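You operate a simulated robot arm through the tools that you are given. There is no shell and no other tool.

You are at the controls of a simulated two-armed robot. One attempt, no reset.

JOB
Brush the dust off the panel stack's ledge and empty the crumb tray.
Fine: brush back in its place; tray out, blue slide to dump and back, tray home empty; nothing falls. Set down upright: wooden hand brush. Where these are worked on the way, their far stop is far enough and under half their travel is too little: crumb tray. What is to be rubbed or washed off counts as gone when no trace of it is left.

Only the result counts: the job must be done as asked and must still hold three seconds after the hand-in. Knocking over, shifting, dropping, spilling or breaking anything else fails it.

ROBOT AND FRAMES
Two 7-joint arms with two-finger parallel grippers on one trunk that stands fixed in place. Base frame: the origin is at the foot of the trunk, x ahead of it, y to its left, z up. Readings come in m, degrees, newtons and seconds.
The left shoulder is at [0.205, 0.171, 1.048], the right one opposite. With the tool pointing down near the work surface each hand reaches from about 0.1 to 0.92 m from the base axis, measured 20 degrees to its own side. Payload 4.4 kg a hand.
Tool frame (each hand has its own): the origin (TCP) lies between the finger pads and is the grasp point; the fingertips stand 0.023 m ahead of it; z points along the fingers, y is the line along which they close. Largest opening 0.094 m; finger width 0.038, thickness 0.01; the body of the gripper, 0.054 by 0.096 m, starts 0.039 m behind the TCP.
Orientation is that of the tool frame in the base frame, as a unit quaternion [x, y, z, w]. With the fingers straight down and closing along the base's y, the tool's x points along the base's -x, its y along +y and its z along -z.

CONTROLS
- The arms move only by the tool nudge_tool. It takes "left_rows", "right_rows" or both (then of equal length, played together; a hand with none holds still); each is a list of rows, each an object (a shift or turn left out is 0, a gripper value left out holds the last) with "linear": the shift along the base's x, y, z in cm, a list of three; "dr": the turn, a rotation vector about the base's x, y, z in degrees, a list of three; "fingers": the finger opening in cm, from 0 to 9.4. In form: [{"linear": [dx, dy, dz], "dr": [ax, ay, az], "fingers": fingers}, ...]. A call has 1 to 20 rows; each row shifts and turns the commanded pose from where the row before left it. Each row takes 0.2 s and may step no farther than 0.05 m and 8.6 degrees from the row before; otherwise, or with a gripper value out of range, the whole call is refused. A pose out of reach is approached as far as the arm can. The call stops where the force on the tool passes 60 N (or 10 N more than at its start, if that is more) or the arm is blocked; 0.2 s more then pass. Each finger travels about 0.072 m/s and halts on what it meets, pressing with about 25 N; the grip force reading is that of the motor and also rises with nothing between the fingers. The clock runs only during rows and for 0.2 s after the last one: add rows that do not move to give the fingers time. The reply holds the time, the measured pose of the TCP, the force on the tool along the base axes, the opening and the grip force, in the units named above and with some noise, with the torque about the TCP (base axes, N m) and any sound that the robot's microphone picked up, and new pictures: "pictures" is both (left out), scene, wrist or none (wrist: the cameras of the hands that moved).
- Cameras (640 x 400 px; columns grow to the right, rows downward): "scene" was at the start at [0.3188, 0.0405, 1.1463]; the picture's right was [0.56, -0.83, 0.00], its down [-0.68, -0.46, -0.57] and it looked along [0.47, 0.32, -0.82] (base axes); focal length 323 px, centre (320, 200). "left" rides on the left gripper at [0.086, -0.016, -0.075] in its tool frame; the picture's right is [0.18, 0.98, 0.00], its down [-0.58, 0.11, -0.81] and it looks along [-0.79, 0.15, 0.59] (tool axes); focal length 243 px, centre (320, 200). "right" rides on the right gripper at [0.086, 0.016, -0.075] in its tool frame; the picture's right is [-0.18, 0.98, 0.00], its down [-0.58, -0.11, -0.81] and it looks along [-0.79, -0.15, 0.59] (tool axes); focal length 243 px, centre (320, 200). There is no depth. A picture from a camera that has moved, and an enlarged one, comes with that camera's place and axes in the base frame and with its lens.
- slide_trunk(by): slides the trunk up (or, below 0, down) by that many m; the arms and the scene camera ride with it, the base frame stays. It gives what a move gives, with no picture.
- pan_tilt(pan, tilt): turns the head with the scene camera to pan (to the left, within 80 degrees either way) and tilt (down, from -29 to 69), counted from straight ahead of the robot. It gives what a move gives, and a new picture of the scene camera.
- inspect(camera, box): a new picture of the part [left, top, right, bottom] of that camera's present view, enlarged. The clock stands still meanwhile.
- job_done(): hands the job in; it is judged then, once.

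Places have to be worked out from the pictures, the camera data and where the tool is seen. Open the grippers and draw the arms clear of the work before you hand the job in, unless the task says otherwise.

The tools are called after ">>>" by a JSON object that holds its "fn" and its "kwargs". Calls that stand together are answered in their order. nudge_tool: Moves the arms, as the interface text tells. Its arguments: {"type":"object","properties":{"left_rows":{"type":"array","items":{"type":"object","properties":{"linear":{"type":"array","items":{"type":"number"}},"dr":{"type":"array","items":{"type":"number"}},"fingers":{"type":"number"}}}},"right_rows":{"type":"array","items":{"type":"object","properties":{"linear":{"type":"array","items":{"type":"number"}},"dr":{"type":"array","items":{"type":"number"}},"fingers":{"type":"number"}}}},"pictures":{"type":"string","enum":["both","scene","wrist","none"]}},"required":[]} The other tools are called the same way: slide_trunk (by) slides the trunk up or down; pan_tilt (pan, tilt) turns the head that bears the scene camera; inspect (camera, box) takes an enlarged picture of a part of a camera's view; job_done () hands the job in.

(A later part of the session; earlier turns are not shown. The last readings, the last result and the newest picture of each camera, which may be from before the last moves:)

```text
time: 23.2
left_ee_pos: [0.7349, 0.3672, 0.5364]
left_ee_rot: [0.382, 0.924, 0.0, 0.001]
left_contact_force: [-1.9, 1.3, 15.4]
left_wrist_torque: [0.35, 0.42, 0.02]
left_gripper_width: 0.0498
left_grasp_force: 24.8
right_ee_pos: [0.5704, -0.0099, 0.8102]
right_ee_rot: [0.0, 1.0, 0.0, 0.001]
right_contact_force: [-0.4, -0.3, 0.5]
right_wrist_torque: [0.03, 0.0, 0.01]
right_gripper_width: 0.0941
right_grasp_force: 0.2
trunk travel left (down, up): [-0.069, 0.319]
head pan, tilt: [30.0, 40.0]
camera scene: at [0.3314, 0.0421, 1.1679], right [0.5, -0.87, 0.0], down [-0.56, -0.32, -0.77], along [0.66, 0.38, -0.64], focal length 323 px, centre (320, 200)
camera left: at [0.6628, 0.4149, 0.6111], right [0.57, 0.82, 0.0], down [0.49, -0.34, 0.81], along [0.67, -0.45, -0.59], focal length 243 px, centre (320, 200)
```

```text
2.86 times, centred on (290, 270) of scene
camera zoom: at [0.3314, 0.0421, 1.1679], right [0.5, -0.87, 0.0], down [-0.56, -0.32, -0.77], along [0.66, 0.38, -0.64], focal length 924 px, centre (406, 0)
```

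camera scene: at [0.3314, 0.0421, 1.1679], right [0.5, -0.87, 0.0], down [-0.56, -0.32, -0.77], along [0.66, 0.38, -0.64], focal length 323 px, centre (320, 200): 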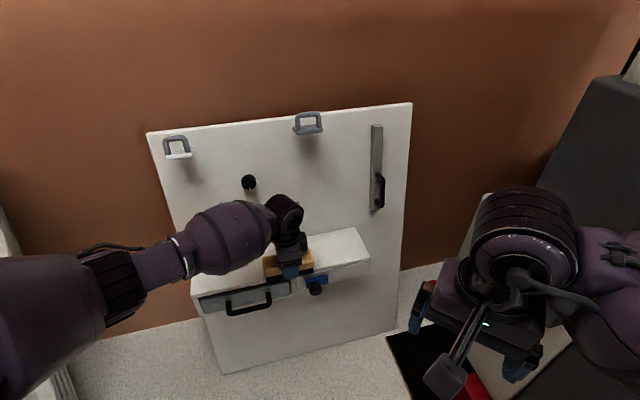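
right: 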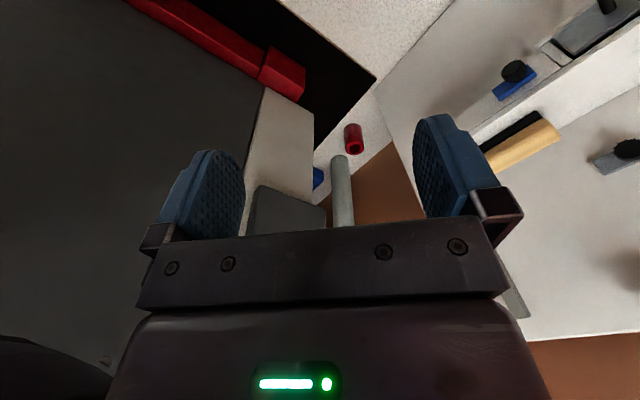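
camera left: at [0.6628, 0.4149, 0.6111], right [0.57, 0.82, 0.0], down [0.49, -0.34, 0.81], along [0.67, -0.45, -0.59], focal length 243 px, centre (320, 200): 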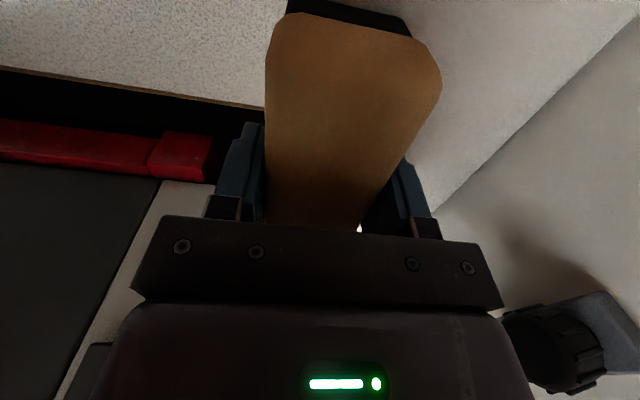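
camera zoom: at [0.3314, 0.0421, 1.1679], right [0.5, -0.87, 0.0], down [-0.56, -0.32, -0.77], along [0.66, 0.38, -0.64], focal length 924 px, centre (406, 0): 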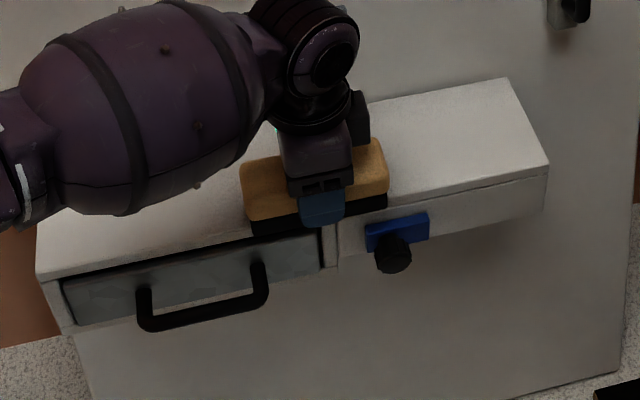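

Ledge is clean everywhere visible. Lifting 3 cm and carrying the brush back above its place along the same path.

>>> {"fn": "nudge_tool", "kwargs": {"left_rows": [{"linear": [0, 0, 1.5]}, {"linear": [0, 0, 1.5]}, {"linear": [3.06, -3.06, 0]}, {"linear": [3.06, -3.06, 0]}, {"linear": [3.06, -3.06, 0]}, {"linear": [1.45, 1.45, 0]}, {"linear": [1.455, 1.455, 0]}, {}]}}

>>> {"fn": "inspect", "kwargs": {"camera": "scene", "box": [180, 200, 400, 340]}}

```text
time: 25.0
left_ee_pos: [0.8557, 0.3062, 0.5656]
left_ee_rot: [0.383, 0.924, 0.0, 0.001]
left_contact_force: [0.0, 0.0, 0.2]
left_wrist_torque: [0.0, 0.0, 0.01]
left_gripper_width: 0.05
left_grasp_force: 24.8
right_ee_pos: [0.5725, -0.0092, 0.8084]
right_ee_rot: [-0.001, 1.0, 0.0, 0.0]
right_contact_force: [0.4, 0.9, 0.2]
right_wrist_torque: [0.01, -0.01, 0.01]
right_gripper_width: 0.0938
right_grasp_force: 0.0
trunk travel left (down, up): [-0.069, 0.319]
head pan, tilt: [30.0, 40.0]
camera scene: at [0.3333, 0.0425, 1.1672], right [0.5, -0.87, 0.0], down [-0.56, -0.32, -0.77], along [0.66, 0.38, -0.64], focal length 323 px, centre (320, 200)
camera left: at [0.7827, 0.3537, 0.6407], right [0.57, 0.82, 0.0], down [0.49, -0.34, 0.81], along [0.67, -0.46, -0.59], focal length 243 px, centre (320, 200)
```

scene: 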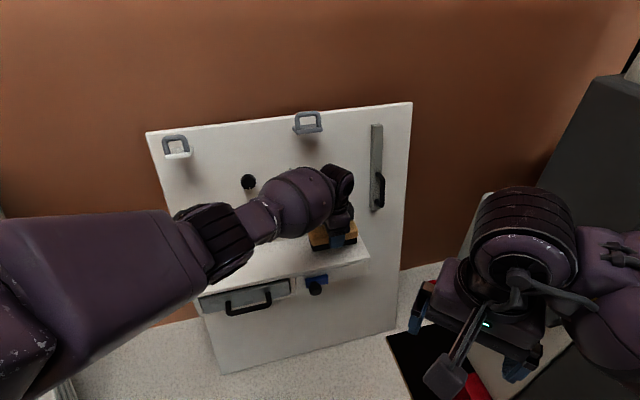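
left: 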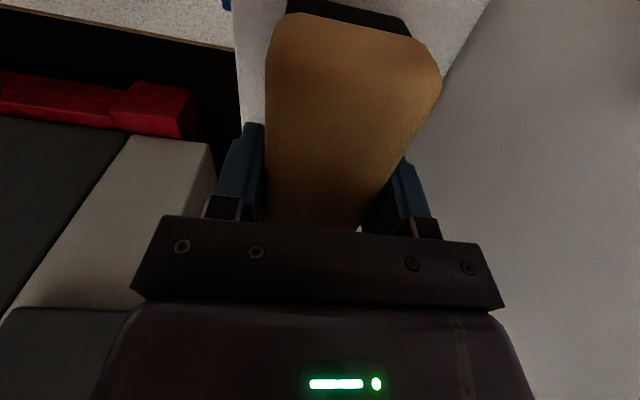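

```text
2.86 times, centred on (290, 270) of scene
camera zoom: at [0.3333, 0.0425, 1.1672], right [0.5, -0.87, 0.0], down [-0.56, -0.32, -0.77], along [0.66, 0.38, -0.64], focal length 924 px, centre (406, 0)
```

zoom: 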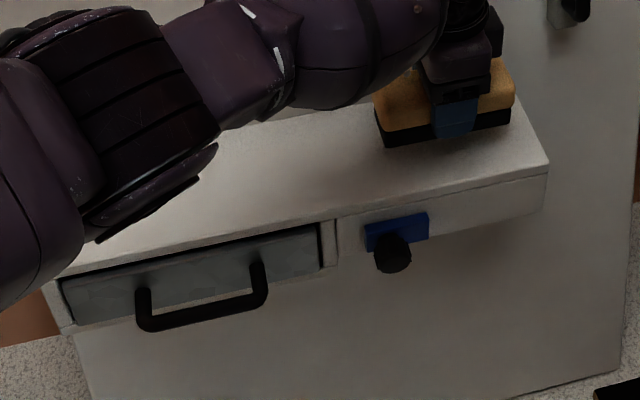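

The brush is above its original spot. Lowering gently to contact.

>>> {"fn": "nudge_tool", "kwargs": {"left_rows": [{"linear": [0, 0, -1.5]}, {"linear": [0, 0, -1.0]}, {"linear": [0, 0, -0.3]}, {"linear": [0, 0, -0.1]}, {}], "pictures": "scene"}}

```text
time: 26.2
left_ee_pos: [0.8559, 0.3059, 0.5369]
left_ee_rot: [0.383, 0.924, 0.001, 0.0]
left_contact_force: [0.4, 0.2, 0.9]
left_wrist_torque: [0.04, 0.09, -0.03]
left_gripper_width: 0.0494
left_grasp_force: 24.8
right_ee_pos: [0.5709, -0.0084, 0.8089]
right_ee_rot: [-0.001, 1.0, -0.001, 0.0]
right_contact_force: [-0.4, -0.5, 0.0]
right_wrist_torque: [0.0, 0.02, 0.01]
right_gripper_width: 0.0941
right_grasp_force: 0.1
trunk travel left (down, up): [-0.069, 0.319]
head pan, tilt: [30.0, 40.0]
camera scene: at [0.3329, 0.0426, 1.1674], right [0.5, -0.87, 0.0], down [-0.56, -0.32, -0.77], along [0.66, 0.38, -0.64], focal length 323 px, centre (320, 200)
```

scene: 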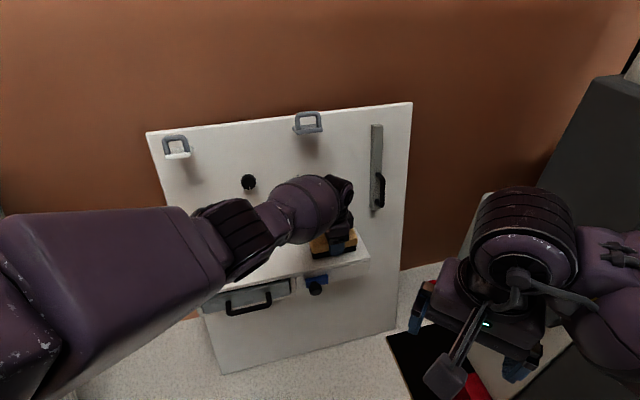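

Just touching (torque rising). One more millimetre to confirm contact.

>>> {"fn": "nudge_tool", "kwargs": {"left_rows": [{"linear": [0, 0, -0.1]}, {}], "pictures": "none"}}

```text
time: 26.8
left_ee_pos: [0.8556, 0.3059, 0.5369]
left_ee_rot: [0.383, 0.924, 0.001, 0.0]
left_contact_force: [-0.9, -0.7, 7.4]
left_wrist_torque: [0.18, 0.46, 0.1]
left_gripper_width: 0.0499
left_grasp_force: 24.7
right_ee_pos: [0.5716, -0.0107, 0.8085]
right_ee_rot: [-0.001, 1.0, -0.001, 0.0]
right_contact_force: [0.5, -0.4, -0.7]
right_wrist_torque: [0.02, -0.01, 0.02]
right_gripper_width: 0.0938
right_grasp_force: 0.1
trunk travel left (down, up): [-0.069, 0.319]
head pan, tilt: [30.0, 40.0]
```

Brush is seated (7 N). Opening the fingers and rising straight up.

>>> {"fn": "nudge_tool", "kwargs": {"left_rows": [{"fingers": 5.4}, {"fingers": 6.2}, {"fingers": 7.2}, {}], "pictures": "wrist"}}

>>> {"fn": "nudge_tool", "kwargs": {"left_rows": [{"linear": [0, 0, 1]}, {"linear": [0, 0, 2]}, {"linear": [0, 0, 2.5]}, {"linear": [0, 0, 2.5]}, {}]}}

>>> {"fn": "inspect", "kwargs": {"camera": "scene", "box": [180, 200, 400, 340]}}

```text
time: 27.8
left_ee_pos: [0.8556, 0.3049, 0.536]
left_ee_rot: [0.383, 0.924, 0.0, 0.001]
left_contact_force: [0.3, -0.6, 0.8]
left_wrist_torque: [0.0, -0.01, 0.0]
left_gripper_width: 0.072
left_grasp_force: 0.0
right_ee_pos: [0.5718, -0.0095, 0.8095]
right_ee_rot: [0.0, 1.0, -0.001, 0.0]
right_contact_force: [-0.4, 0.3, 0.1]
right_wrist_torque: [0.01, -0.01, 0.04]
right_gripper_width: 0.0936
right_grasp_force: 0.0
trunk travel left (down, up): [-0.069, 0.319]
head pan, tilt: [30.0, 40.0]
camera left: at [0.7828, 0.3536, 0.6098], right [0.56, 0.83, 0.0], down [0.49, -0.34, 0.81], along [0.67, -0.45, -0.59], focal length 243 px, centre (320, 200)
```

left: 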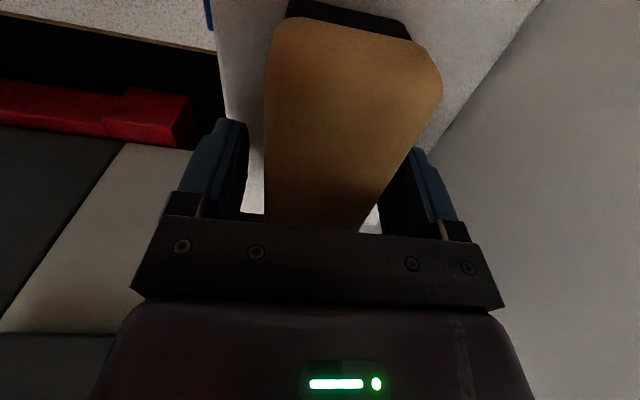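

```text
time: 29.0
left_ee_pos: [0.8552, 0.3048, 0.6153]
left_ee_rot: [0.383, 0.924, 0.0, -0.001]
left_contact_force: [-0.2, 0.3, -0.1]
left_wrist_torque: [0.01, -0.01, 0.01]
left_gripper_width: 0.0721
left_grasp_force: 0.0
right_ee_pos: [0.5729, -0.008, 0.8085]
right_ee_rot: [0.0, 1.0, -0.001, 0.0]
right_contact_force: [-0.2, 0.2, 0.3]
right_wrist_torque: [0.03, -0.02, -0.03]
right_gripper_width: 0.094
right_grasp_force: 0.0
trunk travel left (down, up): [-0.069, 0.319]
head pan, tilt: [30.0, 40.0]
camera scene: at [0.3332, 0.0427, 1.1671], right [0.5, -0.87, 0.0], down [-0.56, -0.32, -0.77], along [0.66, 0.38, -0.64], focal length 323 px, centre (320, 200)
camera left: at [0.7824, 0.3533, 0.6902], right [0.56, 0.83, 0.0], down [0.49, -0.33, 0.81], along [0.67, -0.45, -0.59], focal length 243 px, centre (320, 200)
```

scene: 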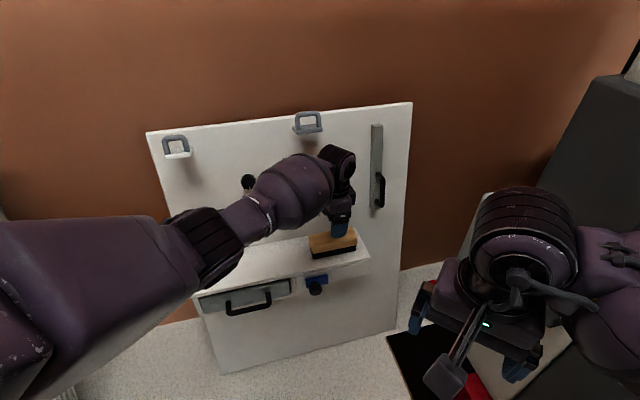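
left: 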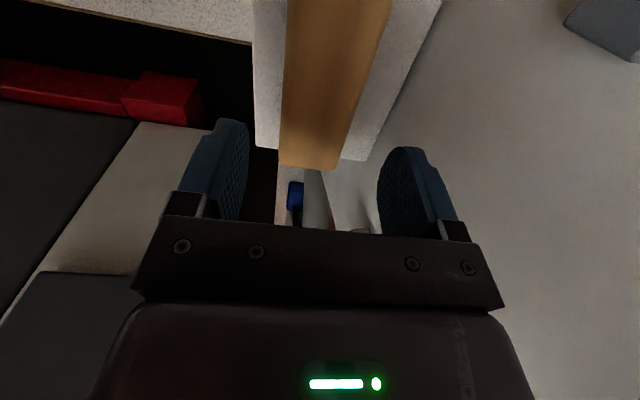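

```text
2.86 times, centred on (290, 270) of scene
camera zoom: at [0.3332, 0.0427, 1.1671], right [0.5, -0.87, 0.0], down [-0.56, -0.32, -0.77], along [0.66, 0.38, -0.64], focal length 924 px, centre (406, 0)
```

zoom: 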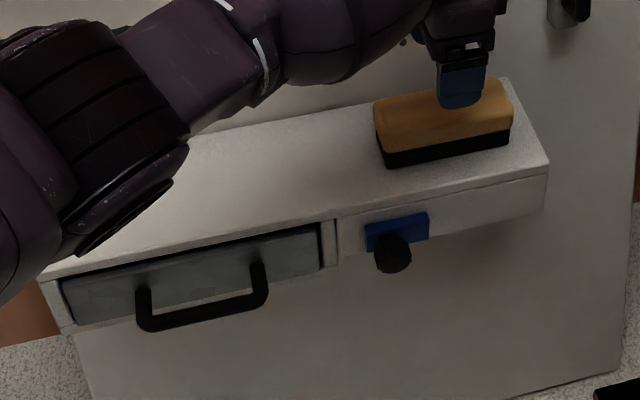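

The brush is back within about 2 mm of its place. Now I retreat the left hand from the panel and pitch it forward about 55° so the fingers can close vertically-ish around the tray handle bar.

>>> {"fn": "nudge_tool", "kwargs": {"left_rows": [{"linear": [-4.2, -1.0, 0.3]}, {"linear": [-4.6, -0.1, 0.3]}, {"linear": [-4.6, -0.1, 0]}, {"linear": [-4.6, 0.1, 0]}, {"linear": [-4.6, 0.2, 0]}, {"linear": [-4.6, 0.2, 0]}, {"dr": [5.557, -5.557, 0]}, {"dr": [5.557, -5.557, 0]}, {"dr": [5.557, -5.557, 0]}, {"dr": [5.557, -5.557, 0]}, {"dr": [5.557, -5.557, 0]}, {"dr": [5.557, -5.557, 0]}, {"dr": [5.557, -5.557, 0]}, {}]}}

```text
time: 32.0
left_ee_pos: [0.583, 0.299, 0.6207]
left_ee_rot: [0.339, 0.819, 0.428, 0.177]
left_contact_force: [0.3, 0.3, -0.4]
left_wrist_torque: [0.0, 0.0, -0.01]
left_gripper_width: 0.0721
left_grasp_force: 0.1
right_ee_pos: [0.5711, -0.0097, 0.8085]
right_ee_rot: [0.0, 1.0, -0.001, 0.001]
right_contact_force: [0.8, -0.4, 0.0]
right_wrist_torque: [0.01, 0.0, 0.03]
right_gripper_width: 0.0941
right_grasp_force: 0.1
trunk travel left (down, up): [-0.069, 0.319]
head pan, tilt: [30.0, 40.0]
camera scene: at [0.3329, 0.0425, 1.1674], right [0.5, -0.87, 0.0], down [-0.56, -0.32, -0.77], along [0.66, 0.38, -0.64], focal length 323 px, centre (320, 200)
camera left: at [0.4726, 0.3082, 0.651], right [0.27, 0.53, 0.81], down [-0.01, -0.84, 0.55], along [0.96, -0.16, -0.22], focal length 243 px, centre (320, 200)
```

scene: 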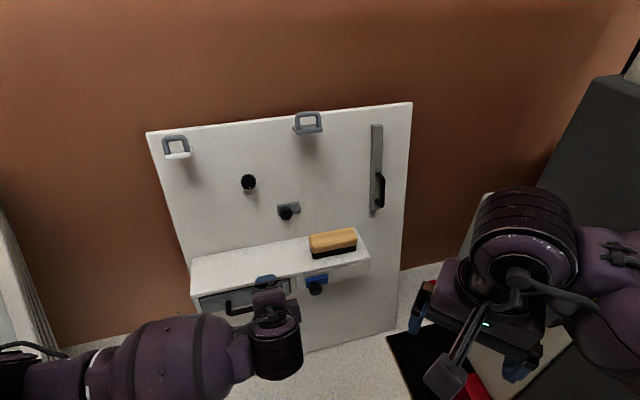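
left: 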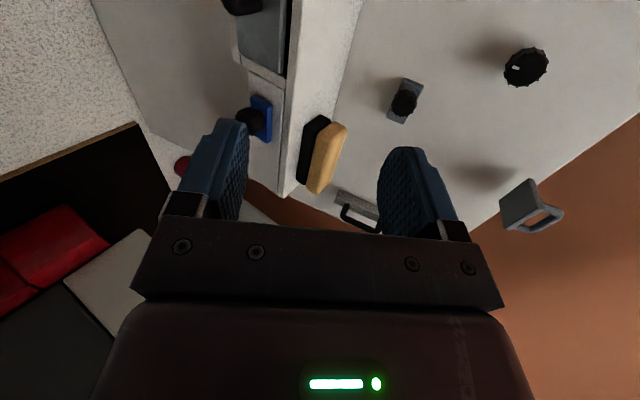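

The orientation was reached and the whole ledge is visible again. I'll check the ledge and the tray front closely.

>>> {"fn": "inspect", "kwargs": {"camera": "scene", "box": [180, 220, 380, 330]}}

>>> {"fn": "inspect", "kwargs": {"camera": "left", "box": [200, 0, 360, 160]}}

```text
3.20 times, centred on (280, 275) of scene
camera zoom: at [0.3329, 0.0425, 1.1674], right [0.5, -0.87, 0.0], down [-0.56, -0.32, -0.77], along [0.66, 0.38, -0.64], focal length 1034 px, centre (448, -40)
```

zoom: 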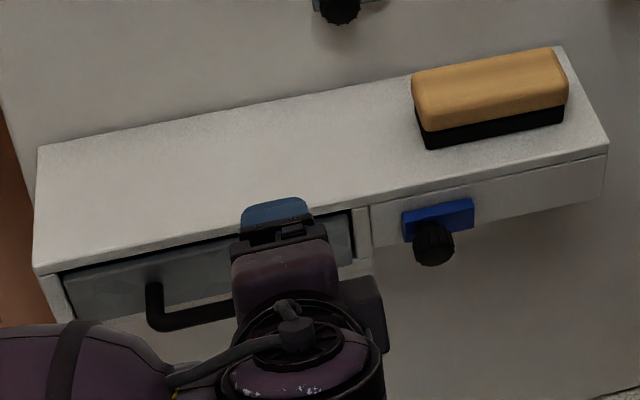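

```text
2.50 times, centred on (280, 80) of left
camera zoom: at [0.4726, 0.3082, 0.651], right [0.27, 0.53, 0.81], down [-0.01, -0.84, 0.55], along [0.96, -0.16, -0.22], focal length 606 px, centre (420, 500)
```

zoom: 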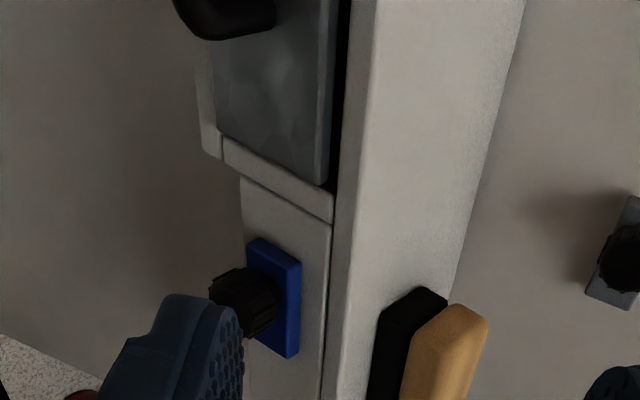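

Ledge is spotless. Moving the hand to a pre-grasp point about 8 cm behind the handle bar for a closer measurement, narrowing the fingers to 4 cm.

>>> {"fn": "nudge_tool", "kwargs": {"left_rows": [{"linear": [-0.05, 1.68, -3.3], "fingers": 4.2}, {"linear": [-0.05, 1.68, -3.3]}, {"linear": [-0.05, 1.68, -3.3]}, {"linear": [-0.05, 1.68, -3.3]}, {}]}}

>>> {"fn": "inspect", "kwargs": {"camera": "left", "box": [180, 20, 480, 230]}}

>>> {"fn": "inspect", "kwargs": {"camera": "scene", "box": [180, 220, 380, 350]}}

```text
time: 33.2
left_ee_pos: [0.5842, 0.3661, 0.4889]
left_ee_rot: [0.339, 0.819, 0.428, 0.177]
left_contact_force: [0.2, -0.6, -0.6]
left_wrist_torque: [0.02, 0.01, 0.03]
left_gripper_width: 0.0418
left_grasp_force: 0.0
right_ee_pos: [0.5716, -0.0094, 0.8074]
right_ee_rot: [0.0, 1.0, -0.001, 0.001]
right_contact_force: [-0.3, -0.2, -0.5]
right_wrist_torque: [-0.01, -0.02, 0.0]
right_gripper_width: 0.0941
right_grasp_force: 0.1
trunk travel left (down, up): [-0.069, 0.319]
head pan, tilt: [30.0, 40.0]
camera scene: at [0.3329, 0.0427, 1.1674], right [0.5, -0.87, 0.0], down [-0.56, -0.32, -0.77], along [0.66, 0.38, -0.64], focal length 323 px, centre (320, 200)
camera left: at [0.4726, 0.3749, 0.5187], right [0.27, 0.53, 0.81], down [-0.01, -0.83, 0.55], along [0.96, -0.16, -0.22], focal length 243 px, centre (320, 200)
```

scene: 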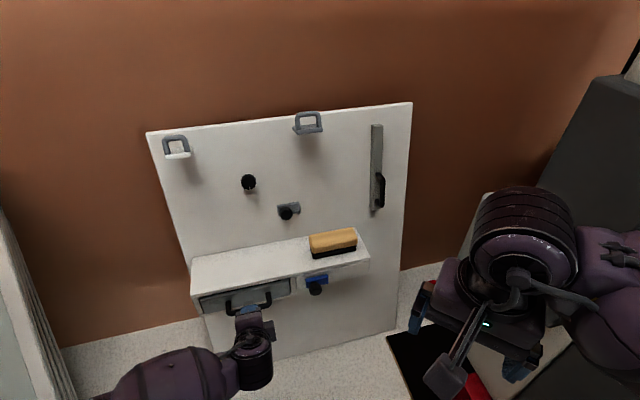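
left: 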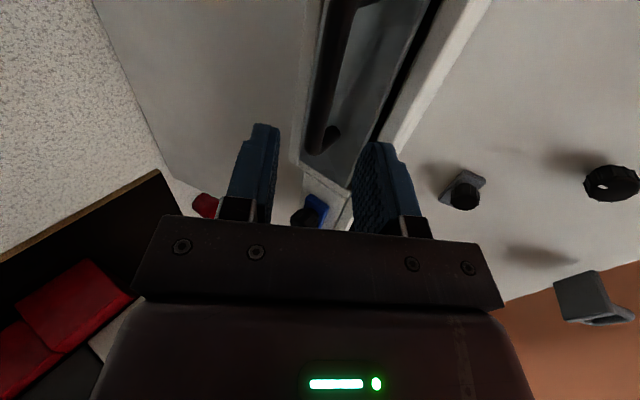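

```text
1.90 times, centred on (330, 125) of left
camera zoom: at [0.4726, 0.3749, 0.5187], right [0.27, 0.53, 0.81], down [-0.01, -0.83, 0.55], along [0.96, -0.16, -0.22], focal length 462 px, centre (301, 343)
```

zoom: 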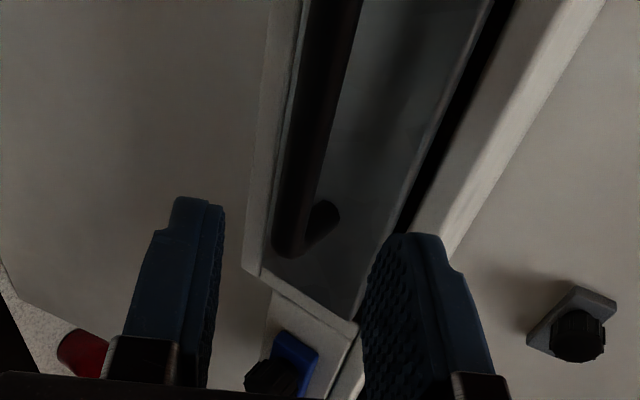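

```text
3.08 times, centred on (280, 285) of scene
camera zoom: at [0.3329, 0.0427, 1.1674], right [0.5, -0.87, 0.0], down [-0.56, -0.32, -0.77], along [0.66, 0.38, -0.64], focal length 994 px, centre (443, -62)
```

zoom: 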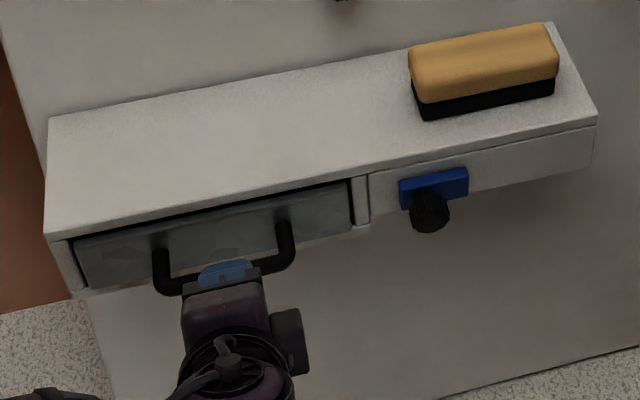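

The bar lies on the tool axis (about 7.4 cm ahead, ≤2 mm off). Advancing 6.7 cm along the approach with a 3.4 cm opening.

>>> {"fn": "nudge_tool", "kwargs": {"left_rows": [{"linear": [1.29, 1.29, -1.25], "fingers": 3.4}, {"linear": [1.29, 1.29, -1.25]}, {"linear": [0.7, 0.7, -0.7]}, {"linear": [0.6, 0.6, -0.58]}, {}]}}

>>> {"fn": "inspect", "kwargs": {"camera": "left", "box": [180, 20, 480, 230]}}

>>> {"fn": "inspect", "kwargs": {"camera": "scene", "box": [180, 240, 340, 350]}}

```text
time: 34.4
left_ee_pos: [0.622, 0.4051, 0.4517]
left_ee_rot: [0.339, 0.819, 0.428, 0.177]
left_contact_force: [0.5, 0.1, 1.0]
left_wrist_torque: [0.0, 0.03, -0.03]
left_gripper_width: 0.0339
left_grasp_force: 0.0
right_ee_pos: [0.5718, -0.0103, 0.8092]
right_ee_rot: [0.0, 1.0, -0.002, 0.0]
right_contact_force: [0.7, -0.2, -0.2]
right_wrist_torque: [-0.01, -0.04, -0.01]
right_gripper_width: 0.094
right_grasp_force: 0.0
trunk travel left (down, up): [-0.069, 0.319]
head pan, tilt: [30.0, 40.0]
camera scene: at [0.333, 0.0426, 1.1673], right [0.5, -0.87, 0.0], down [-0.56, -0.32, -0.77], along [0.66, 0.38, -0.64], focal length 323 px, centre (320, 200)
camera left: at [0.5101, 0.4142, 0.4809], right [0.27, 0.53, 0.81], down [-0.01, -0.83, 0.55], along [0.96, -0.16, -0.22], focal length 243 px, centre (320, 200)
```

scene: 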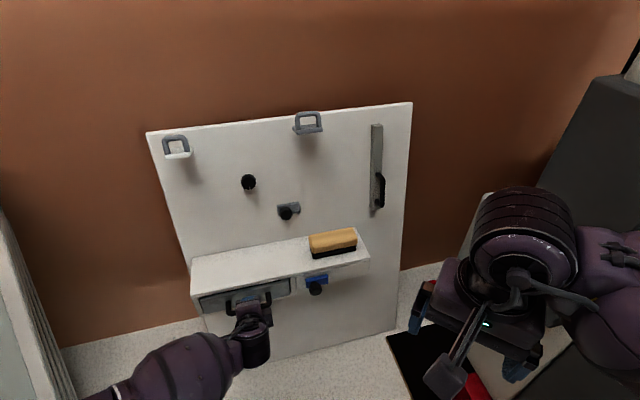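
left: 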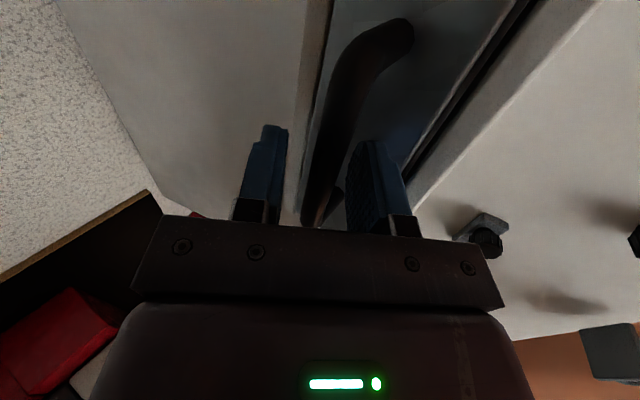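

```text
1.90 times, centred on (330, 125) of left
camera zoom: at [0.5101, 0.4142, 0.4809], right [0.27, 0.53, 0.81], down [-0.01, -0.83, 0.55], along [0.96, -0.16, -0.22], focal length 462 px, centre (301, 343)
```

zoom: 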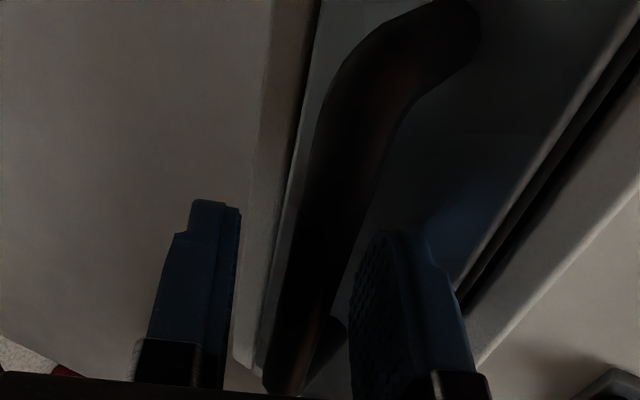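

```text
3.64 times, centred on (260, 295) of scene
camera zoom: at [0.333, 0.0426, 1.1673], right [0.5, -0.87, 0.0], down [-0.56, -0.32, -0.77], along [0.66, 0.38, -0.64], focal length 1175 px, centre (538, -146)
```

zoom: 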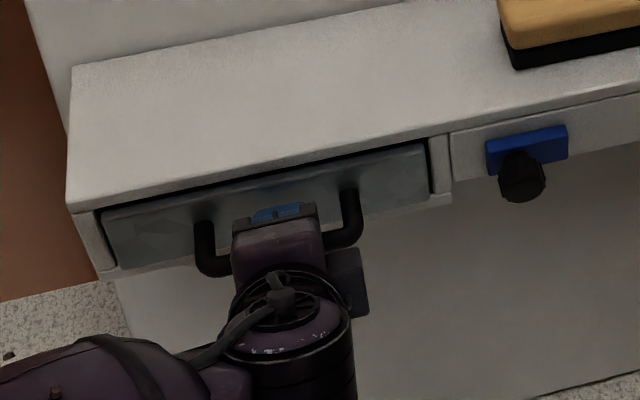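

The bar is right between the fingers at the TCP. Closing on it.

>>> {"fn": "nudge_tool", "kwargs": {"left_rows": [{"fingers": 0.8}, {}, {}, {}], "pictures": "wrist"}}

```text
time: 35.4
left_ee_pos: [0.6222, 0.4048, 0.4541]
left_ee_rot: [0.339, 0.819, 0.428, 0.177]
left_contact_force: [-0.7, 1.1, 5.2]
left_wrist_torque: [0.18, 0.14, 0.12]
left_gripper_width: 0.0135
left_grasp_force: 45.0
right_ee_pos: [0.5711, -0.0089, 0.8087]
right_ee_rot: [0.0, 1.0, 0.0, 0.0]
right_contact_force: [0.1, -0.4, -0.3]
right_wrist_torque: [0.01, 0.0, 0.04]
right_gripper_width: 0.0943
right_grasp_force: 0.2
trunk travel left (down, up): [-0.069, 0.319]
head pan, tilt: [30.0, 40.0]
camera left: at [0.5103, 0.4141, 0.4817], right [0.27, 0.53, 0.81], down [-0.01, -0.84, 0.55], along [0.96, -0.16, -0.22], focal length 243 px, centre (320, 200)
```

left: 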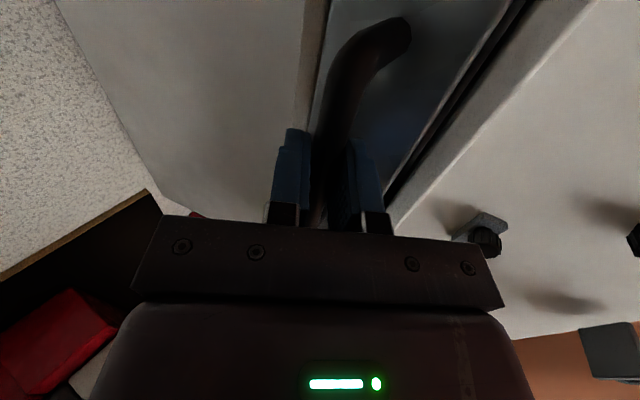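

Handle gripped (13.5 mm bar). Pulling gently 2 cm toward −d to feel the tray's travel direction.

>>> {"fn": "nudge_tool", "kwargs": {"left_rows": [{"linear": [-0.7, -0.7, 0]}, {"linear": [-0.7, -0.7, 0]}, {}], "pictures": "scene"}}

>>> {"fn": "inspect", "kwargs": {"camera": "scene", "box": [180, 240, 340, 350]}}

```text
time: 36.2
left_ee_pos: [0.6073, 0.3902, 0.4532]
left_ee_rot: [0.339, 0.819, 0.428, 0.178]
left_contact_force: [-2.4, 2.1, 10.9]
left_wrist_torque: [0.17, 0.13, 0.05]
left_gripper_width: 0.0137
left_grasp_force: 45.0
right_ee_pos: [0.5705, -0.009, 0.809]
right_ee_rot: [0.0, 1.0, -0.001, 0.0]
right_contact_force: [0.4, 0.0, 0.3]
right_wrist_torque: [-0.02, -0.01, 0.07]
right_gripper_width: 0.0938
right_grasp_force: 0.1
trunk travel left (down, up): [-0.069, 0.319]
head pan, tilt: [30.0, 40.0]
camera scene: at [0.3322, 0.0422, 1.1677], right [0.5, -0.87, 0.0], down [-0.56, -0.32, -0.77], along [0.66, 0.38, -0.64], focal length 323 px, centre (320, 200)
```

scene: 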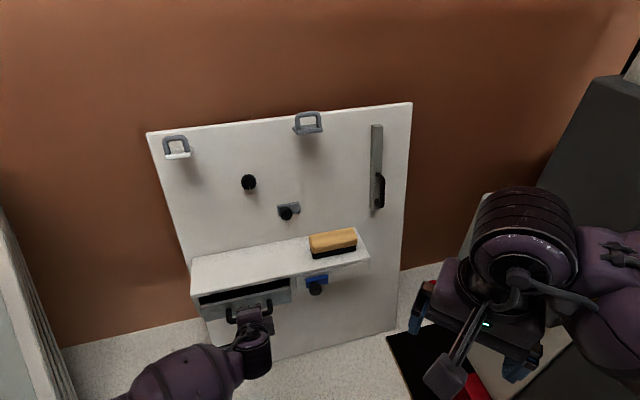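

```text
3.64 times, centred on (260, 295) of scene
camera zoom: at [0.3322, 0.0422, 1.1677], right [0.5, -0.87, 0.0], down [-0.56, -0.32, -0.77], along [0.66, 0.38, -0.64], focal length 1175 px, centre (538, -146)
```

zoom: 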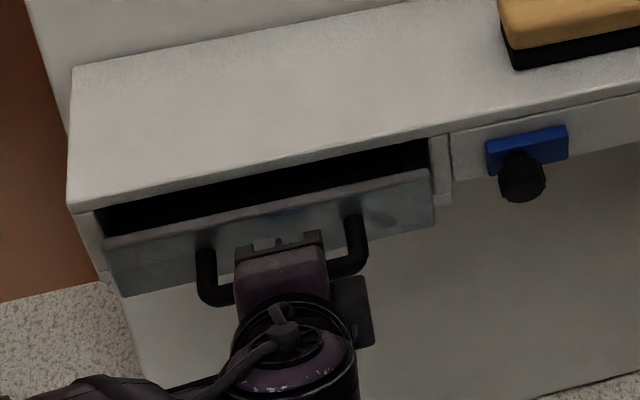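

Tray slides out freely with small upward force; I add 1 mm up and continue pulling, watching for the far stop.

>>> {"fn": "nudge_tool", "kwargs": {"left_rows": [{"linear": [-0.9, -0.9, 0.1]}, {"linear": [-0.9, -0.9, 0]}, {"linear": [-0.9, -0.9, 0]}, {}], "pictures": "scene"}}

>>> {"fn": "inspect", "kwargs": {"camera": "scene", "box": [180, 240, 340, 350]}}

```text
time: 37.2
left_ee_pos: [0.579, 0.3609, 0.4523]
left_ee_rot: [0.339, 0.819, 0.427, 0.177]
left_contact_force: [5.4, -8.2, -5.5]
left_wrist_torque: [0.19, 0.28, 0.65]
left_gripper_width: 0.0135
left_grasp_force: 44.5
right_ee_pos: [0.5728, -0.0085, 0.8087]
right_ee_rot: [-0.001, 1.0, -0.001, 0.0]
right_contact_force: [0.4, 0.2, 0.1]
right_wrist_torque: [-0.03, -0.01, 0.0]
right_gripper_width: 0.0939
right_grasp_force: 0.1
trunk travel left (down, up): [-0.069, 0.319]
head pan, tilt: [30.0, 40.0]
camera scene: at [0.3337, 0.0425, 1.167], right [0.5, -0.87, 0.0], down [-0.56, -0.32, -0.77], along [0.66, 0.38, -0.64], focal length 323 px, centre (320, 200)
```

scene: 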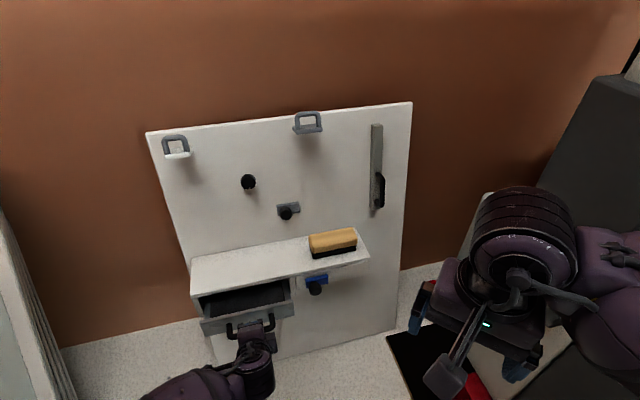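

```text
3.64 times, centred on (260, 295) of scene
camera zoom: at [0.3337, 0.0425, 1.167], right [0.5, -0.87, 0.0], down [-0.56, -0.32, -0.77], along [0.66, 0.38, -0.64], focal length 1175 px, centre (538, -146)
```

zoom: 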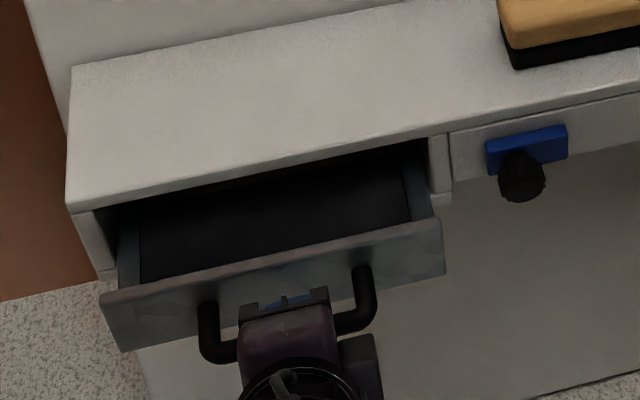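

Out about 6 cm; small sideways force indicates ~2° yaw misfit, so I correct toward −l slightly and continue pulling.

>>> {"fn": "nudge_tool", "kwargs": {"left_rows": [{"linear": [-0.6, -0.8, -0.1]}, {"linear": [-0.85, -0.93, 0]}, {"linear": [-0.85, -0.93, 0]}, {}], "pictures": "scene"}}

>>> {"fn": "inspect", "kwargs": {"camera": "scene", "box": [180, 240, 340, 350]}}

```text
time: 37.9
left_ee_pos: [0.5709, 0.3544, 0.4532]
left_ee_rot: [0.338, 0.819, 0.428, 0.179]
left_contact_force: [15.3, -13.8, -33.4]
left_wrist_torque: [0.03, 0.1, -1.31]
left_gripper_width: 0.0135
left_grasp_force: 44.8
right_ee_pos: [0.5753, -0.0081, 0.8053]
right_ee_rot: [0.0, 1.0, -0.002, -0.003]
right_contact_force: [-0.5, -0.2, 0.4]
right_wrist_torque: [0.02, 0.01, -0.01]
right_gripper_width: 0.0941
right_grasp_force: 0.1
trunk travel left (down, up): [-0.069, 0.319]
head pan, tilt: [30.0, 40.0]
stopped in row 3 (left hand): the force on the tool passed its limit at 73 N (the readings are from after the stop); the commanded pose is now the measured one
camera scene: at [0.3372, 0.0448, 1.1656], right [0.5, -0.87, 0.0], down [-0.56, -0.32, -0.76], along [0.66, 0.38, -0.65], focal length 323 px, centre (320, 200)
```

scene: 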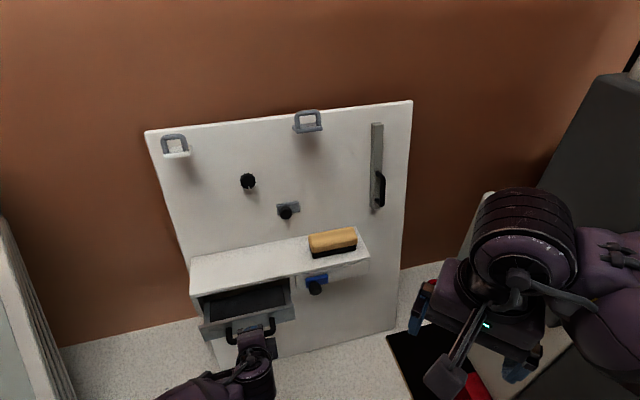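

```text
3.64 times, centred on (260, 295) of scene
camera zoom: at [0.3372, 0.0448, 1.1656], right [0.5, -0.87, 0.0], down [-0.56, -0.32, -0.76], along [0.66, 0.38, -0.65], focal length 1175 px, centre (538, -146)
```

zoom: 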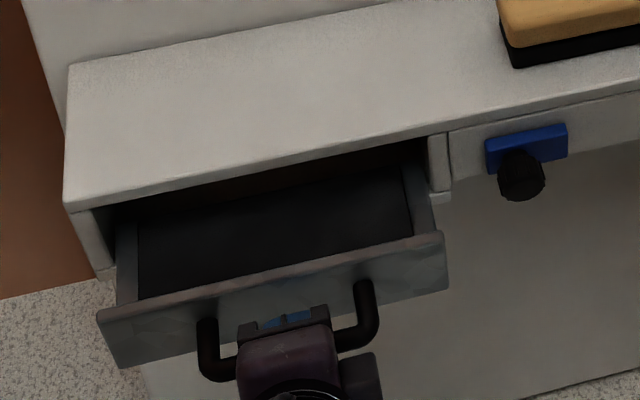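

Force peaked at 73 N: that is the far stop at about 7.2 cm of travel. I'll let it settle and read again before releasing.

>>> {"fn": "nudge_tool", "kwargs": {"left_rows": [{}, {}], "pictures": "none"}}

>>> {"fn": "inspect", "kwargs": {"camera": "scene", "box": [190, 270, 310, 350]}}

```text
time: 38.5
left_ee_pos: [0.5703, 0.3532, 0.4524]
left_ee_rot: [0.338, 0.819, 0.428, 0.179]
left_contact_force: [20.0, -21.3, -37.1]
left_wrist_torque: [0.06, 0.28, -0.98]
left_gripper_width: 0.0135
left_grasp_force: 44.5
right_ee_pos: [0.5741, -0.0079, 0.8072]
right_ee_rot: [0.0, 1.0, -0.002, -0.001]
right_contact_force: [-0.2, -0.2, -0.5]
right_wrist_torque: [-0.02, -0.02, 0.0]
right_gripper_width: 0.094
right_grasp_force: 0.0
trunk travel left (down, up): [-0.069, 0.319]
head pan, tilt: [30.0, 40.0]
```

```text
5.00 times, centred on (250, 310) of scene
camera zoom: at [0.3374, 0.0463, 1.1659], right [0.5, -0.87, 0.0], down [-0.56, -0.32, -0.76], along [0.66, 0.38, -0.65], focal length 1616 px, centre (670, -350)
```

zoom: 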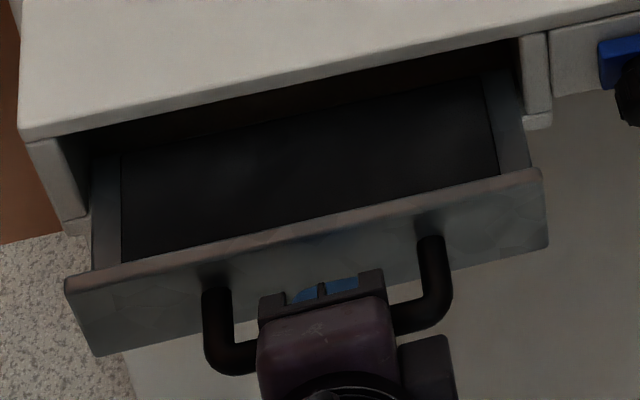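

Residual force (l≈−29 N, z≈−37 N) comes from the pose reset; I shift 2 mm down and 3 mm toward −l to relax before letting go.

>>> {"fn": "nudge_tool", "kwargs": {"left_rows": [{"linear": [0.1, -0.1, -0.1]}, {"linear": [0.1, -0.1, -0.1]}, {}], "pictures": "none"}}

```text
time: 39.3
left_ee_pos: [0.5703, 0.3582, 0.4534]
left_ee_rot: [0.337, 0.817, 0.432, 0.179]
left_contact_force: [18.9, -18.6, -22.0]
left_wrist_torque: [-0.44, -0.24, -1.0]
left_gripper_width: 0.0137
left_grasp_force: 45.6
right_ee_pos: [0.5724, -0.0057, 0.8098]
right_ee_rot: [0.0, 1.0, -0.003, 0.0]
right_contact_force: [-0.7, 0.2, -0.1]
right_wrist_torque: [-0.03, 0.0, -0.01]
right_gripper_width: 0.0941
right_grasp_force: 0.1
trunk travel left (down, up): [-0.069, 0.319]
head pan, tilt: [30.0, 40.0]
```

Still −26 N sideways and −22 N vertical; relaxing further.

>>> {"fn": "nudge_tool", "kwargs": {"left_rows": [{"linear": [0.15, -0.15, -0.1]}, {"linear": [0.15, -0.15, 0]}, {}], "pictures": "both"}}

```text
time: 40.1
left_ee_pos: [0.5729, 0.3603, 0.4542]
left_ee_rot: [0.337, 0.816, 0.436, 0.176]
left_contact_force: [13.5, -13.9, 6.2]
left_wrist_torque: [-0.76, -0.84, -0.95]
left_gripper_width: 0.0136
left_grasp_force: 45.1
right_ee_pos: [0.5723, -0.0061, 0.809]
right_ee_rot: [0.001, 1.0, -0.004, 0.0]
right_contact_force: [0.8, 0.6, -0.1]
right_wrist_torque: [0.04, 0.04, 0.0]
right_gripper_width: 0.0941
right_grasp_force: 0.0
trunk travel left (down, up): [-0.069, 0.319]
head pan, tilt: [30.0, 40.0]
camera scene: at [0.3335, 0.0488, 1.1669], right [0.5, -0.87, 0.0], down [-0.56, -0.33, -0.76], along [0.66, 0.38, -0.65], focal length 323 px, centre (320, 200)
camera left: at [0.4621, 0.3692, 0.4818], right [0.26, 0.51, 0.82], down [-0.01, -0.84, 0.54], along [0.97, -0.15, -0.21], focal length 243 px, centre (320, 200)
```

scene: 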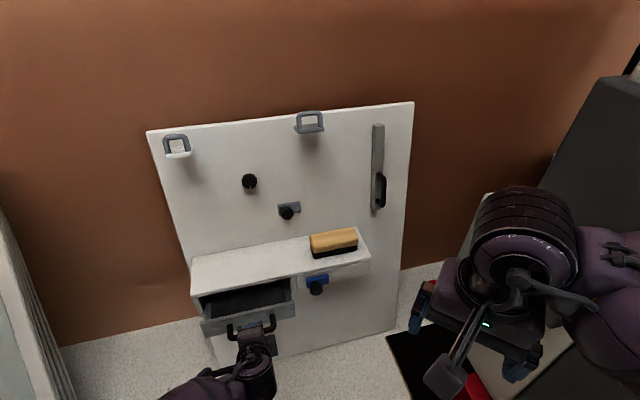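
left: 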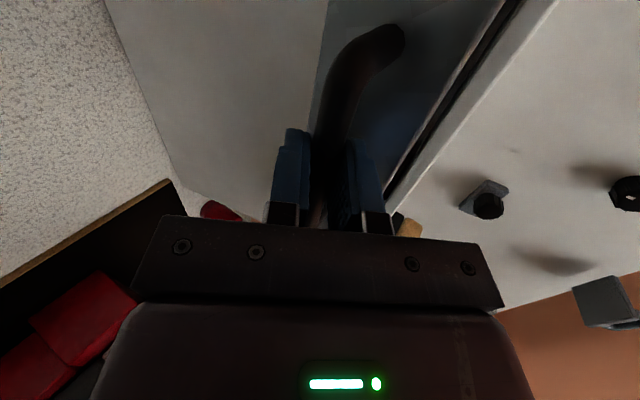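

The trunk flexes a little under load; I'll relax another few mm sideways before opening.

>>> {"fn": "nudge_tool", "kwargs": {"left_rows": [{"linear": [0.15, -0.15, 0]}, {"linear": [0.15, -0.15, 0]}, {}], "pictures": "none"}}

```text
time: 40.9
left_ee_pos: [0.5762, 0.3624, 0.4545]
left_ee_rot: [0.335, 0.816, 0.438, 0.174]
left_contact_force: [-2.8, 1.0, 2.6]
left_wrist_torque: [-0.73, -0.79, -1.0]
left_gripper_width: 0.0136
left_grasp_force: 44.8
right_ee_pos: [0.572, -0.0035, 0.8069]
right_ee_rot: [0.0, 1.0, -0.005, 0.0]
right_contact_force: [0.1, -1.0, -0.6]
right_wrist_torque: [-0.02, -0.01, -0.01]
right_gripper_width: 0.094
right_grasp_force: 0.0
trunk travel left (down, up): [-0.069, 0.319]
head pan, tilt: [30.0, 40.0]
```

Force is near zero, but the readings of the other hand drift slightly; I want to see whether the left elbow touches something. Looking left with the head.

>>> {"fn": "pan_tilt", "kwargs": {"pan": 55, "tilt": 55}}

```text
time: 41.8
left_ee_pos: [0.5768, 0.3641, 0.4532]
left_ee_rot: [0.334, 0.816, 0.439, 0.173]
left_contact_force: [-12.9, 12.2, 5.8]
left_wrist_torque: [-0.31, -0.34, -0.88]
left_gripper_width: 0.0136
left_grasp_force: 44.9
right_ee_pos: [0.5725, -0.0042, 0.8086]
right_ee_rot: [0.0, 1.0, -0.004, -0.001]
right_contact_force: [-0.1, 0.4, -0.2]
right_wrist_torque: [0.02, 0.0, -0.01]
right_gripper_width: 0.094
right_grasp_force: 0.2
trunk travel left (down, up): [-0.069, 0.319]
head pan, tilt: [55.0, 55.0]
camera scene: at [0.3014, 0.0658, 1.146], right [0.82, -0.57, 0.0], down [-0.47, -0.67, -0.57], along [0.33, 0.46, -0.82], focal length 323 px, centre (320, 200)
```

scene: 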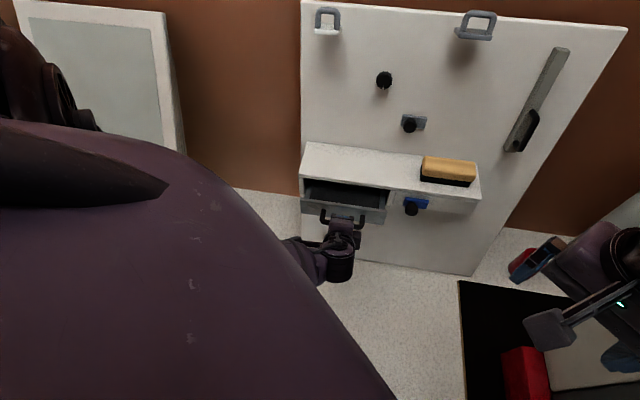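

The lateral force swung to +17 N by itself, so there's slow flex. I'll open the fingers now to free the handle, then check the elbow area.

>>> {"fn": "nudge_tool", "kwargs": {"left_rows": [{"fingers": 2.4}, {"fingers": 3.6}, {}, {}], "pictures": "both"}}

>>> {"fn": "inspect", "kwargs": {"camera": "scene", "box": [0, 0, 200, 150]}}

>>> {"fn": "inspect", "kwargs": {"camera": "scene", "box": [280, 130, 500, 290]}}

```text
time: 42.8
left_ee_pos: [0.5776, 0.3624, 0.4521]
left_ee_rot: [0.335, 0.816, 0.438, 0.176]
left_contact_force: [0.4, -0.1, -0.2]
left_wrist_torque: [0.01, -0.02, -0.01]
left_gripper_width: 0.0361
left_grasp_force: 0.0
right_ee_pos: [0.5732, -0.0035, 0.8089]
right_ee_rot: [0.0, 1.0, -0.005, -0.001]
right_contact_force: [0.0, 0.1, 0.1]
right_wrist_torque: [0.0, 0.04, 0.01]
right_gripper_width: 0.0941
right_grasp_force: 0.1
trunk travel left (down, up): [-0.069, 0.319]
head pan, tilt: [55.0, 55.0]
camera scene: at [0.3024, 0.0662, 1.1457], right [0.82, -0.57, 0.0], down [-0.47, -0.67, -0.57], along [0.33, 0.46, -0.82], focal length 323 px, centre (320, 200)
camera left: at [0.4661, 0.369, 0.4815], right [0.25, 0.51, 0.82], down [-0.01, -0.85, 0.53], along [0.97, -0.14, -0.21], focal length 243 px, centre (320, 200)
```

scene: 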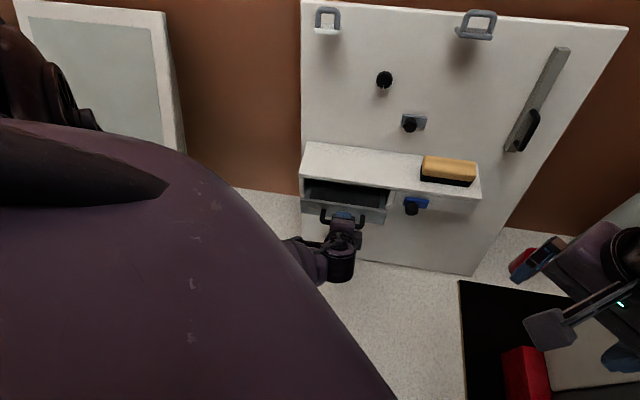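
left: 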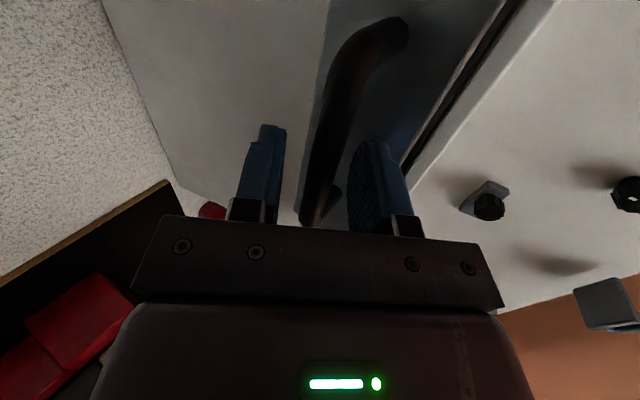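

```text
2.67 times, centred on (100, 75) of scene
camera zoom: at [0.3024, 0.0662, 1.1457], right [0.82, -0.57, 0.0], down [-0.47, -0.67, -0.57], along [0.33, 0.46, -0.82], focal length 862 px, centre (907, 533)
```

zoom: 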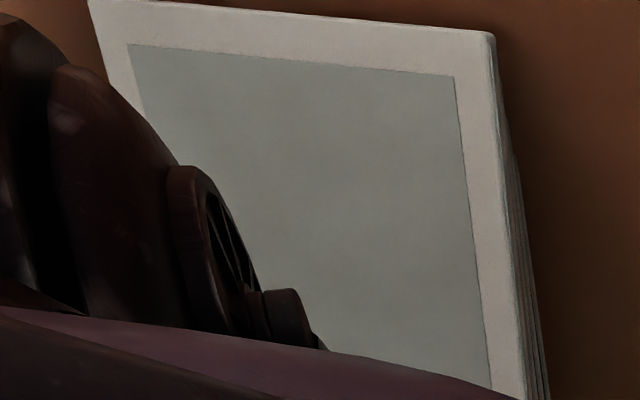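

```text
2.50 times, centred on (390, 210) of scene
camera zoom: at [0.3024, 0.0662, 1.1457], right [0.82, -0.57, 0.0], down [-0.47, -0.67, -0.57], along [0.33, 0.46, -0.82], focal length 808 px, centre (145, 175)
```

zoom: 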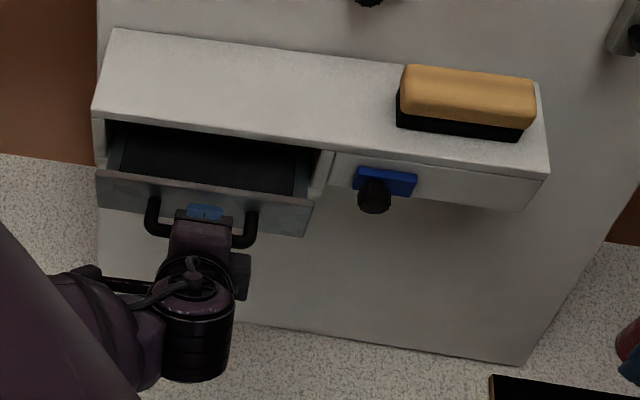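

The handle is released and force is zero. I'll wait briefly to see whether the readings settle back.

>>> {"fn": "nudge_tool", "kwargs": {"left_rows": [{}, {}, {}, {}, {}, {}, {}, {}, {}, {}], "pictures": "none"}}

```text
time: 45.0
left_ee_pos: [0.5774, 0.361, 0.453]
left_ee_rot: [0.334, 0.816, 0.437, 0.176]
left_contact_force: [0.3, -0.4, 0.4]
left_wrist_torque: [0.01, -0.01, -0.01]
left_gripper_width: 0.0357
left_grasp_force: 0.1
right_ee_pos: [0.5731, -0.0041, 0.8074]
right_ee_rot: [0.0, 1.0, -0.004, -0.001]
right_contact_force: [-0.3, 0.7, -0.1]
right_wrist_torque: [0.01, 0.0, 0.03]
right_gripper_width: 0.0941
right_grasp_force: 0.1
trunk travel left (down, up): [-0.069, 0.319]
head pan, tilt: [55.0, 55.0]
```

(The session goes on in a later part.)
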